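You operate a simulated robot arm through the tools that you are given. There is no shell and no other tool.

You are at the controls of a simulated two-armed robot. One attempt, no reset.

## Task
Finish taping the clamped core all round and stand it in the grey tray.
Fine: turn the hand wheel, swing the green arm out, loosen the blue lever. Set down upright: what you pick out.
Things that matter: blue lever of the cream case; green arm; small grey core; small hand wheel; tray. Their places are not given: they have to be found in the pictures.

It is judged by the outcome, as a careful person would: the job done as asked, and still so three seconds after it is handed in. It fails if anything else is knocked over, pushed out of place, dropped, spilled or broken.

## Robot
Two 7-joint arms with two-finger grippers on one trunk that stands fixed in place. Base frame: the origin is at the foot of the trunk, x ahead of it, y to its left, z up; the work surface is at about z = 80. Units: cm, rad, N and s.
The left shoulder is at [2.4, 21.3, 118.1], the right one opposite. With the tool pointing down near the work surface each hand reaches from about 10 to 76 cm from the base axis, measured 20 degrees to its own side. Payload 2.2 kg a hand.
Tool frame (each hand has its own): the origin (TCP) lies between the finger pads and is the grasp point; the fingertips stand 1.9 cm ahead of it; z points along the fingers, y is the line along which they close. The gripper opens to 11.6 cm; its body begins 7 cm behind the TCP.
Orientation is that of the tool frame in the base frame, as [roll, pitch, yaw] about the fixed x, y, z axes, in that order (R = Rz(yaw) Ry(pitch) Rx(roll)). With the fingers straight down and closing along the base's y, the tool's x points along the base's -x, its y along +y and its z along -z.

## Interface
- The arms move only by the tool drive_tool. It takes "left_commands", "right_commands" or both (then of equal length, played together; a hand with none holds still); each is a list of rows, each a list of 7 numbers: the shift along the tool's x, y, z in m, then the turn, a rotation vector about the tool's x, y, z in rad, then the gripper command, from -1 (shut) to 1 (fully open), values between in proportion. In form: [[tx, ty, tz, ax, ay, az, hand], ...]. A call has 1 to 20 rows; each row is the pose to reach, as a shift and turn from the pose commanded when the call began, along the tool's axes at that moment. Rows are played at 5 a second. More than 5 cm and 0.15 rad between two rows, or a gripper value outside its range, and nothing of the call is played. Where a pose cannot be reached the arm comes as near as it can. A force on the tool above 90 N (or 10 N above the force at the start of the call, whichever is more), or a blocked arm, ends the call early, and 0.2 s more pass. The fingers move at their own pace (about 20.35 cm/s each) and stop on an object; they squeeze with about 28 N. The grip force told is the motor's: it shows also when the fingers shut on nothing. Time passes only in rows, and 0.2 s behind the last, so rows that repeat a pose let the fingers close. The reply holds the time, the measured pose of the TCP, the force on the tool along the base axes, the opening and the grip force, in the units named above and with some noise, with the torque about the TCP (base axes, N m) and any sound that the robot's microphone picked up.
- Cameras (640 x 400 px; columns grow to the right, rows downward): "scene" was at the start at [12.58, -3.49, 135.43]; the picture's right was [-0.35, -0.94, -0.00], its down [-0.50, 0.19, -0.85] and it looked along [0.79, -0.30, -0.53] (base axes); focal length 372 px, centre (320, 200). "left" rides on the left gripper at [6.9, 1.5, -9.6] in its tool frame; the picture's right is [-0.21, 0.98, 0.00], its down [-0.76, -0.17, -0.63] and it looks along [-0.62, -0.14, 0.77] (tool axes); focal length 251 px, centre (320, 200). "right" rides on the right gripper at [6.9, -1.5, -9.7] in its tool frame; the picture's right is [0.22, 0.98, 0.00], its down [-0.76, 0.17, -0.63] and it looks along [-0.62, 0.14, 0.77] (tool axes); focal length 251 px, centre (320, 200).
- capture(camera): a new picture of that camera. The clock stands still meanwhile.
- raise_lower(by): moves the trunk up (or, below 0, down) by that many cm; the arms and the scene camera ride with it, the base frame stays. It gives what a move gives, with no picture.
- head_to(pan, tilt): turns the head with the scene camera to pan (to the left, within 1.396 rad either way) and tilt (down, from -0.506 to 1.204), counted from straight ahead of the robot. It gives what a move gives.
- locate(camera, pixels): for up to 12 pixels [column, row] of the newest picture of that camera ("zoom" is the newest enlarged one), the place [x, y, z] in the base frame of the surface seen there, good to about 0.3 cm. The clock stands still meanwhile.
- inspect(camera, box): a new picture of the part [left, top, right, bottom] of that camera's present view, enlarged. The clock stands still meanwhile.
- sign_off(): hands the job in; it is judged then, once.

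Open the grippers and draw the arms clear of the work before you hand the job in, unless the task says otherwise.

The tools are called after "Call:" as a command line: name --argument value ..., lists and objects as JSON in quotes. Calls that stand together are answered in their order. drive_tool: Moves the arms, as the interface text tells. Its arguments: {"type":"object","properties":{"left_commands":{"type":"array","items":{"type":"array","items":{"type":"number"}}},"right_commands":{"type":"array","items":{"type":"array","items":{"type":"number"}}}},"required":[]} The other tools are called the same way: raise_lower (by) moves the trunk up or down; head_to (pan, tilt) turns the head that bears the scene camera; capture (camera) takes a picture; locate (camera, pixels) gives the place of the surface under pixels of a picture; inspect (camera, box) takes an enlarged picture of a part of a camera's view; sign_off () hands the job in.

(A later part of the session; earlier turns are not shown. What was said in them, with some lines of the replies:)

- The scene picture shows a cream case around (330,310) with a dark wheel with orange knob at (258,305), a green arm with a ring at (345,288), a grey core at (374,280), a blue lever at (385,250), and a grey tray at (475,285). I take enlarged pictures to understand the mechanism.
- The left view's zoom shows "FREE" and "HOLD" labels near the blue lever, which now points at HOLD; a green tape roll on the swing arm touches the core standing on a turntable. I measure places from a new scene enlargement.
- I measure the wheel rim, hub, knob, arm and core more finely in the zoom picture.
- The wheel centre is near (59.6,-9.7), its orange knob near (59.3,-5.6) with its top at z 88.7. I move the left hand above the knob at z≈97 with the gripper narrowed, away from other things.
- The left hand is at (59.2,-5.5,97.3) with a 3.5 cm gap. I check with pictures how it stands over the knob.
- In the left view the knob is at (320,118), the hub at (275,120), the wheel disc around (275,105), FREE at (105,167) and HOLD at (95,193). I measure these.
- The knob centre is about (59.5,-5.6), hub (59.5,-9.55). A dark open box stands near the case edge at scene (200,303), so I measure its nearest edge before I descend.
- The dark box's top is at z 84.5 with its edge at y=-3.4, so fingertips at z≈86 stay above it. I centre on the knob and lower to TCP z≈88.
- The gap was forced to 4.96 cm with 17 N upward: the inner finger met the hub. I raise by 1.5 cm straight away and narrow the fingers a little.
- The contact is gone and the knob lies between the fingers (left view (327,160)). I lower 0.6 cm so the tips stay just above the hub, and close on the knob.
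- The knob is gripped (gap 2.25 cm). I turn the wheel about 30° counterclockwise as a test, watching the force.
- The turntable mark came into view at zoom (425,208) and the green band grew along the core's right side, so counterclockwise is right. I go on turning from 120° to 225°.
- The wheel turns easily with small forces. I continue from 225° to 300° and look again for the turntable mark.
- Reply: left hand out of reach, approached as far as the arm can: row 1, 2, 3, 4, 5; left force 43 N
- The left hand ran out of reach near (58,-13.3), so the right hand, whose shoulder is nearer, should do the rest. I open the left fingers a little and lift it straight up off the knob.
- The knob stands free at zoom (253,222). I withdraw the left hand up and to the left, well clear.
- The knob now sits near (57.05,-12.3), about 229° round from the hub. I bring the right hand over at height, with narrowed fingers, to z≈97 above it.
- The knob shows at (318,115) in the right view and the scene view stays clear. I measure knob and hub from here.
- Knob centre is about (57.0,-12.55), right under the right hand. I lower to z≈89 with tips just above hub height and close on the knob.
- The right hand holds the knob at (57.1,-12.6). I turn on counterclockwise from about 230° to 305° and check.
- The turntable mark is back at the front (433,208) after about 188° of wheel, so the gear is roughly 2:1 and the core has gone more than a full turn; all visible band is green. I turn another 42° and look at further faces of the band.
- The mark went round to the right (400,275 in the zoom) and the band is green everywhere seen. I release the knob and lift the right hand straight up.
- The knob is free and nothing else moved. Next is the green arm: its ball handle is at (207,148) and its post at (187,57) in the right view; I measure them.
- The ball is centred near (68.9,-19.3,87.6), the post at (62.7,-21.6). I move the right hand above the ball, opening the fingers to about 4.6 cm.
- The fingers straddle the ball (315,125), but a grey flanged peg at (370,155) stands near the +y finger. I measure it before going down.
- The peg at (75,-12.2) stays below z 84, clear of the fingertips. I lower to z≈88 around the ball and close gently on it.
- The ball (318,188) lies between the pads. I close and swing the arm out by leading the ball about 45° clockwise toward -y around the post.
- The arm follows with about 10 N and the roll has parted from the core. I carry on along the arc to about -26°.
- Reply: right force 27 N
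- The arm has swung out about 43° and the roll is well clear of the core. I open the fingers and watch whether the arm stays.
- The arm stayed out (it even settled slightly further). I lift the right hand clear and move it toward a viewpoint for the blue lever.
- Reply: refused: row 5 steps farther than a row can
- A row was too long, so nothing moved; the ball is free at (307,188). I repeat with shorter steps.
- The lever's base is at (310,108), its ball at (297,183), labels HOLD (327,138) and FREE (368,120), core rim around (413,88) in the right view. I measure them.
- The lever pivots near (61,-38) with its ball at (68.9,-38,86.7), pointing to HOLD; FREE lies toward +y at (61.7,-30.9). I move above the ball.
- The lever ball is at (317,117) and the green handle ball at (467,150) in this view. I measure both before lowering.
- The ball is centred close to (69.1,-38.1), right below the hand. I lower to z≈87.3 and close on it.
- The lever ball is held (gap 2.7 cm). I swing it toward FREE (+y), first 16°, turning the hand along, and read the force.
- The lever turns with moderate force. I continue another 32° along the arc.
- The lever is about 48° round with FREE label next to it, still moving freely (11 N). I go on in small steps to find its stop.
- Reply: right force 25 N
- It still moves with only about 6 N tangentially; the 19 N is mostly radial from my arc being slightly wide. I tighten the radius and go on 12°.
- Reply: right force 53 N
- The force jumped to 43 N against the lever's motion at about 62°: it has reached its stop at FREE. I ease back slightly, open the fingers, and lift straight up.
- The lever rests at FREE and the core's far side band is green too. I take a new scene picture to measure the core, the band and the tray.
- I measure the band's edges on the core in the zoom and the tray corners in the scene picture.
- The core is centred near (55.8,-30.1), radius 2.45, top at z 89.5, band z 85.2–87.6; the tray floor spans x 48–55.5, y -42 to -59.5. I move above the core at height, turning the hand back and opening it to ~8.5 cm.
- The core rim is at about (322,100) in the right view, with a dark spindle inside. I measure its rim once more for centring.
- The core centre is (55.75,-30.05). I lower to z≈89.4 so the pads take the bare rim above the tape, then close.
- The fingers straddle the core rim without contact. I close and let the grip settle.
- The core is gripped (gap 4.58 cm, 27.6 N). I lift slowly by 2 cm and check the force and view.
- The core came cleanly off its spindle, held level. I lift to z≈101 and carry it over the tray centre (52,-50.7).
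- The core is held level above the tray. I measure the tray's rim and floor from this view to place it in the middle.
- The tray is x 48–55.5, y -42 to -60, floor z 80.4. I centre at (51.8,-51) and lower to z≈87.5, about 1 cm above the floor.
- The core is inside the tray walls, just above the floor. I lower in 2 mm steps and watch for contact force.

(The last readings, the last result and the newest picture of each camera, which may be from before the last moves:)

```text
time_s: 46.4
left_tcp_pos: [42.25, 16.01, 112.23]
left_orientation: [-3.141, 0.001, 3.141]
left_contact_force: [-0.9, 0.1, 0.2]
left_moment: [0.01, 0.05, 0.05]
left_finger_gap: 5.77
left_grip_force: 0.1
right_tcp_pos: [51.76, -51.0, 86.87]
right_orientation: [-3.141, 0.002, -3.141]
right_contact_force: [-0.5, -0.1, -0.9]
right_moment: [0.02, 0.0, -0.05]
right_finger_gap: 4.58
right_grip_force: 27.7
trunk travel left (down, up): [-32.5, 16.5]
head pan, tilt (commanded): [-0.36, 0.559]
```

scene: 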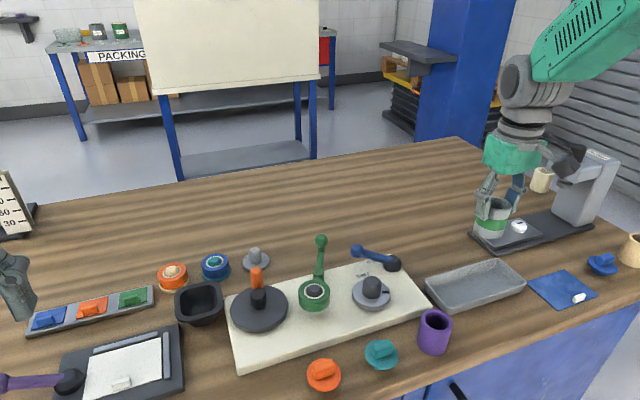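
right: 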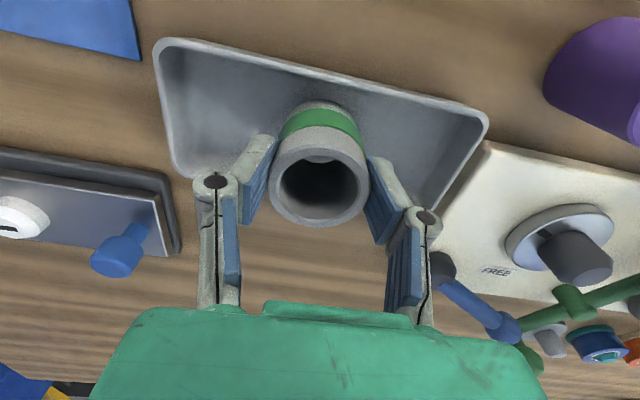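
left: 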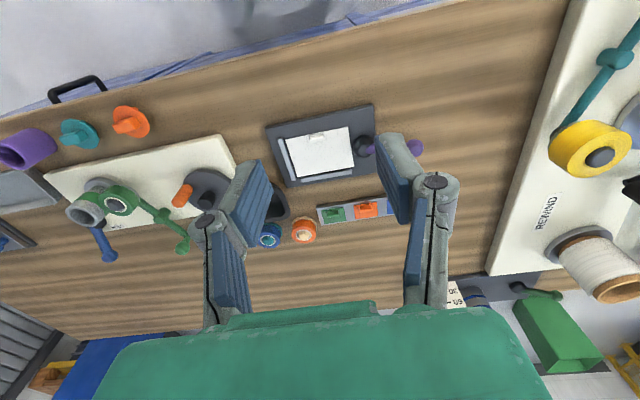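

No contact yet at z≈86.9. I lower a little further in small steps.

Call:
drive_tool --right_commands '[[0, 0, 0.0015, 0, 0, 0, -1], [0, 0, 0.003, 0, 0, 0, -1], [0, 0, 0.003, 0, 0, 0, -1]]'

```text
time_s: 47.2
left_tcp_pos: [42.16, 15.95, 112.15]
left_orientation: [-3.14, 0.001, 3.141]
left_contact_force: [0.6, -0.3, -0.5]
left_moment: [0.01, 0.0, -0.01]
left_finger_gap: 5.82
left_grip_force: 0.1
right_tcp_pos: [51.85, -51.16, 86.57]
right_orientation: [3.141, 0.002, -3.141]
right_contact_force: [-0.4, -0.3, -0.6]
right_moment: [0.02, -0.01, -0.01]
right_finger_gap: 4.6
right_grip_force: 28.1
trunk travel left (down, up): [-32.5, 16.5]
head pan, tilt (commanded): [-0.36, 0.559]
```

Still no contact at z≈86.6. I lower another 3 mm.

Call:
drive_tool --right_commands '[[0, 0, 0.0015, 0, 0, 0, -1], [0, 0, 0.003, 0, 0, 0, -1], [0, 0, 0.003, 0, 0, 0, -1]]'

Call:
inspect --camera "scene" --box '[440, 220, 520, 310]'

```text
time_s: 48.0
left_tcp_pos: [42.18, 15.93, 112.2]
left_orientation: [3.141, 0.002, 3.141]
left_contact_force: [-0.2, -0.1, -0.2]
left_moment: [-0.03, -0.02, 0.02]
left_finger_gap: 5.79
left_grip_force: 0.0
right_tcp_pos: [51.61, -51.12, 86.33]
right_orientation: [-3.14, 0.006, -3.14]
right_contact_force: [0.2, -2.0, 5.6]
right_moment: [-0.2, 0.0, -0.03]
right_finger_gap: 4.56
right_grip_force: 28.1
trunk travel left (down, up): [-32.5, 16.5]
head pan, tilt (commanded): [-0.36, 0.559]
```

```text
4.44 times, centred on (480, 265) of scene
```

zoom: 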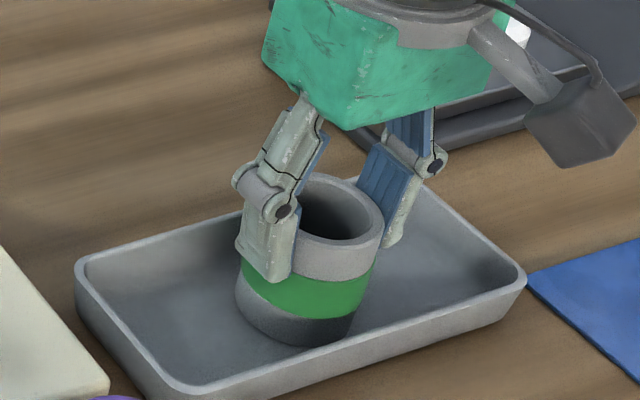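

Contact shows 5.6 N upward: the core stands on the tray floor. I open the fingers gently to about 6.4 cm, then lift straight up.

Call:
drive_tool --right_commands '[[0, 0, -0.0005, 0, 0, 0, -0.15], [0, 0, -0.0005, 0, 0, 0, 0.0], [0, 0, -0.0005, 0, 0, 0, 0.15], [0, 0, -0.0005, 0, 0, 0, 0.15]]'

Call:
inspect --camera "scene" --box '[440, 220, 520, 310]'

Call:
capture --camera "right"

```text
time_s: 49.0
left_tcp_pos: [42.22, 16.0, 112.13]
left_orientation: [3.14, 0.001, -3.141]
left_contact_force: [-0.4, 0.2, -0.8]
left_moment: [-0.03, 0.03, 0.03]
left_finger_gap: 5.79
left_grip_force: 0.1
right_tcp_pos: [51.72, -51.12, 86.32]
right_orientation: [3.14, 0.001, 3.141]
right_contact_force: [0.0, -0.3, 0.4]
right_moment: [-0.01, -0.01, 0.0]
right_finger_gap: 6.67
right_grip_force: 0.1
trunk travel left (down, up): [-32.5, 16.5]
head pan, tilt (commanded): [-0.36, 0.559]
```

```text
4.44 times, centred on (480, 265) of scene
```

zoom: 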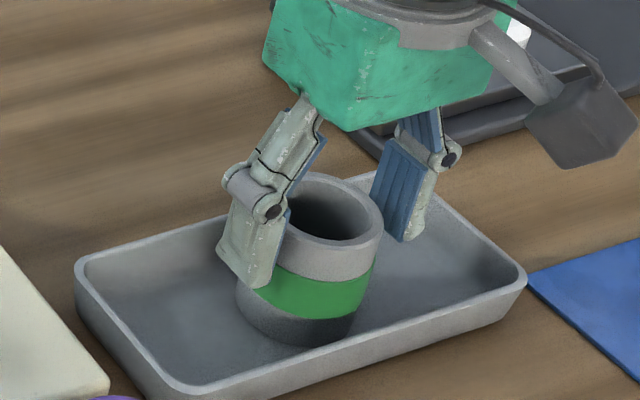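

```text
taken
```

right: 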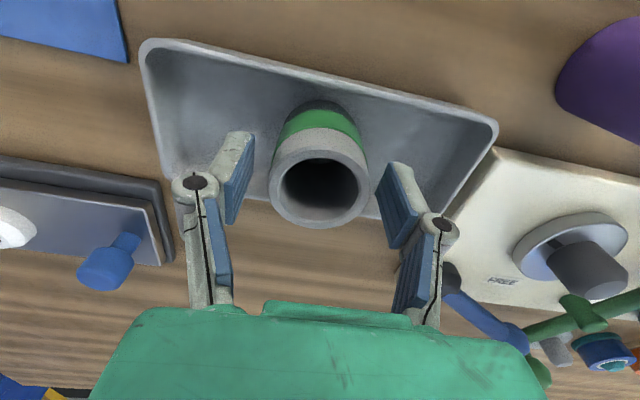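

The core stands upright, free of both pads. I lift straight up and then draw the right hand back.

Call:
drive_tool --right_commands '[[0, 0, -0.01, 0, 0, 0, 0.15], [0, 0, -0.03, 0, 0, 0, 0.2], [0, 0, -0.06, 0, 0, 0, 0.3], [0, 0, -0.1, 0, 0, 0, 0.4], [0, 0, -0.14, 0, 0, 0, 0.5], [0.02, 0, -0.18, 0, 0, 0, 0.6], [0.05, 0, -0.21, 0, 0, 0, 0.8], [0.08, 0, -0.22, 0, 0, 0, 1], [0.11, 0, -0.22, 0, 0, 0, 1], [0.11, 0, -0.22, 0, 0, 0, 1]]'

Call:
capture --camera "scene"

Call:
capture --camera "right"

Call:
inspect --camera "scene" --box '[420, 220, 540, 320]'

```text
time_s: 51.2
left_tcp_pos: [42.23, 16.02, 112.01]
left_orientation: [-3.14, 0.0, -3.141]
left_contact_force: [0.2, 0.2, -0.3]
left_moment: [-0.01, 0.0, 0.01]
left_finger_gap: 5.8
left_grip_force: 0.0
right_tcp_pos: [40.76, -51.15, 108.36]
right_orientation: [-3.14, 0.002, -3.142]
right_contact_force: [0.3, 0.5, 0.4]
right_moment: [0.0, 0.06, 0.02]
right_finger_gap: 11.6
right_grip_force: 0.1
trunk travel left (down, up): [-32.5, 16.5]
head pan, tilt (commanded): [-0.36, 0.559]
```

```text
taken
```

scene: 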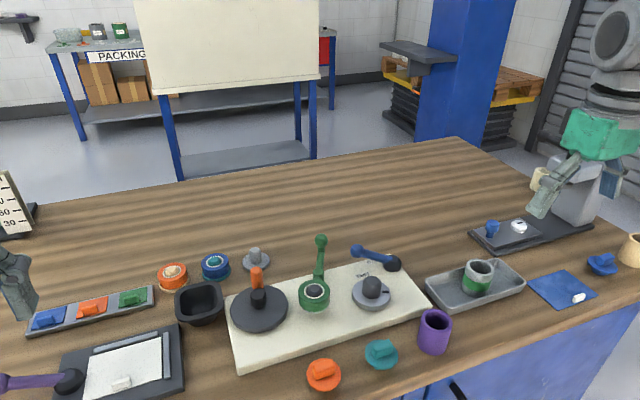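

```text
taken
```

right: 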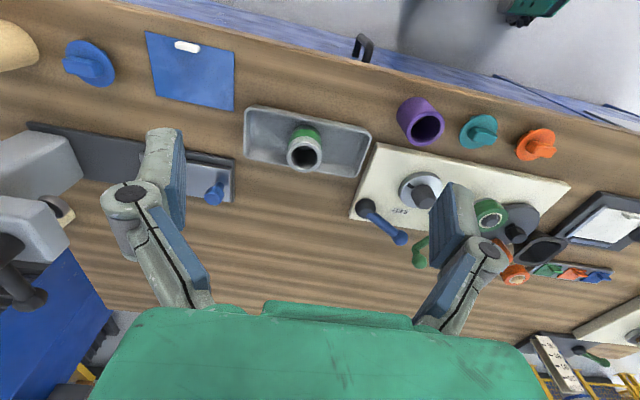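

```text
4.00 times, centred on (480, 270) of scene
```

zoom: 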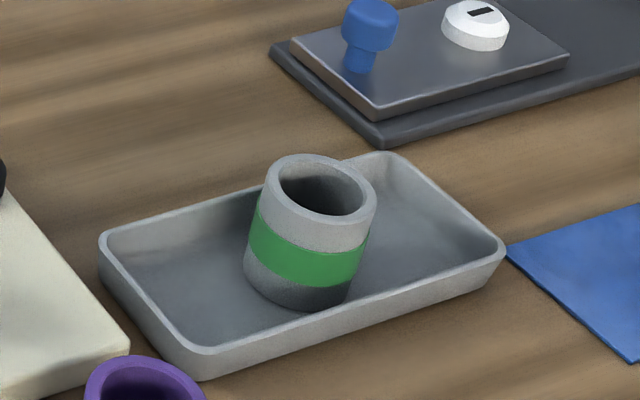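

The core stands in the tray with a full green band; lever at FREE, arm out, nothing else displaced. I check that its rim is level by measuring heights around it.

Call:
locate --camera "zoom" --pixels '[[268, 185], [370, 205], [330, 158], [310, 212], [290, 162], [350, 212], [300, 300], [250, 275]]'

Call:
inspect --camera "right" --box '[230, 90, 390, 190]'

Call:
inspect --camera "scene" --box '[140, 220, 440, 400]'

```text
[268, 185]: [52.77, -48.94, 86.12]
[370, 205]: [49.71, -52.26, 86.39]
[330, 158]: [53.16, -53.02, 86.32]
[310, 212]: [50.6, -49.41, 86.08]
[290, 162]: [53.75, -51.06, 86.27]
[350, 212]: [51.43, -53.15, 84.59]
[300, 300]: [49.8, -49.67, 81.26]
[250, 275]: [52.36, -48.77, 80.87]
```

```text
4.00 times, centred on (310, 140) of right
```

zoom: 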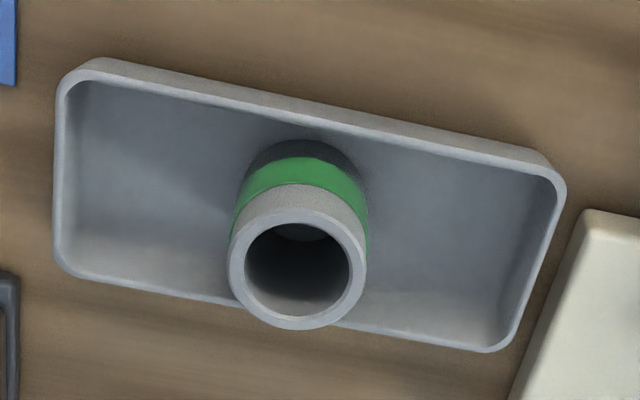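

```text
2.13 times, centred on (290, 310) of scene
```

zoom: 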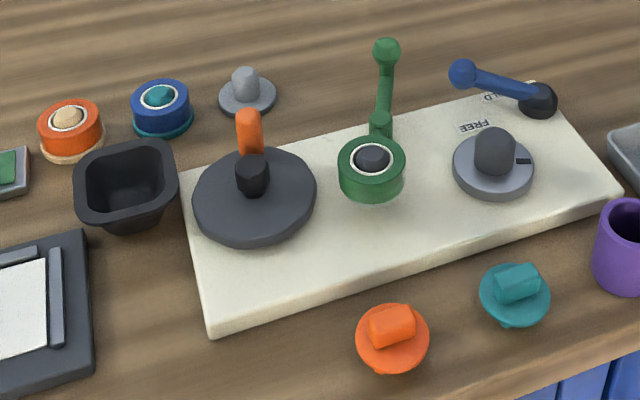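

The rim is level (z 86.1–86.4) and everything else stands where it was. I open the left gripper fully; both arms are already clear of the work.

Call:
drive_tool --left_commands '[[0, 0, 0, 0, 0, 0, 0.6], [0, 0, -0.01, 0, 0, 0, 1], [0, 0, -0.01, 0, 0, 0, 1]]' --right_commands '[[0, 0, 0, 0, 0, 0, 1], [0.01, 0, -0.01, 0, 0, 0, 1], [0.01, 0, -0.01, 0, 0, 0, 1]]'

Call:
capture --camera "scene"

```text
time_s: 52.0
left_tcp_pos: [42.1, 15.97, 113.25]
left_orientation: [3.141, 0.0, 3.141]
left_contact_force: [0.5, -0.6, 0.3]
left_moment: [0.02, -0.02, 0.0]
left_finger_gap: 11.6
left_grip_force: 0.1
right_tcp_pos: [39.83, -51.08, 109.31]
right_orientation: [-3.141, 0.003, -3.141]
right_contact_force: [0.5, -0.1, -0.2]
right_moment: [0.01, -0.02, 0.0]
right_finger_gap: 11.56
right_grip_force: 0.1
trunk travel left (down, up): [-32.5, 16.5]
head pan, tilt (commanded): [-0.36, 0.559]
```

```text
taken
```

scene: 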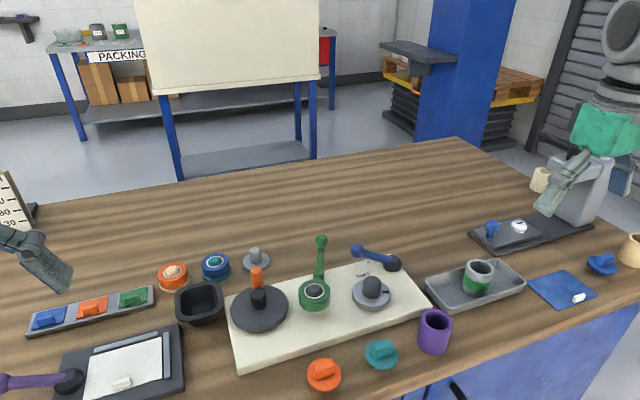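

The core stands upright in the tray at (477,278), fully taped; both grippers are open and clear, and the rest of the bench is undisturbed. I hand the job in.

Call:
sign_off

```text
The job is handed in.
```

The core is taped all the way round and stands upright in the grey tray. The job has been handed in, and I haven't been told how it was judged.

- **Taping:** I turned the hand wheel counterclockwise, which put the core through well over a full turn against the tape roll. Pictures taken from different sides and stages of the turn show an unbroken green band.
- **Release:** The green arm is swung out about 43° and has stayed there. The blue lever is at its FREE stop.
- **Placing:** I gripped the core by its bare rim, above the tape, and set it down near the middle of the tray. The rim heights I measured agree to within 0.3 cm, so it stands level.
- **Two snags with the wheel:** On the first try the left gripper touched the wheel hub with about 17 N. I lifted it off, and the later pictures show no harm. The left hand then ran out of reach partway round, so the right hand finished the turning.

In the last picture nothing else on the bench has moved. Both grippers are open and both arms are clear of the work.
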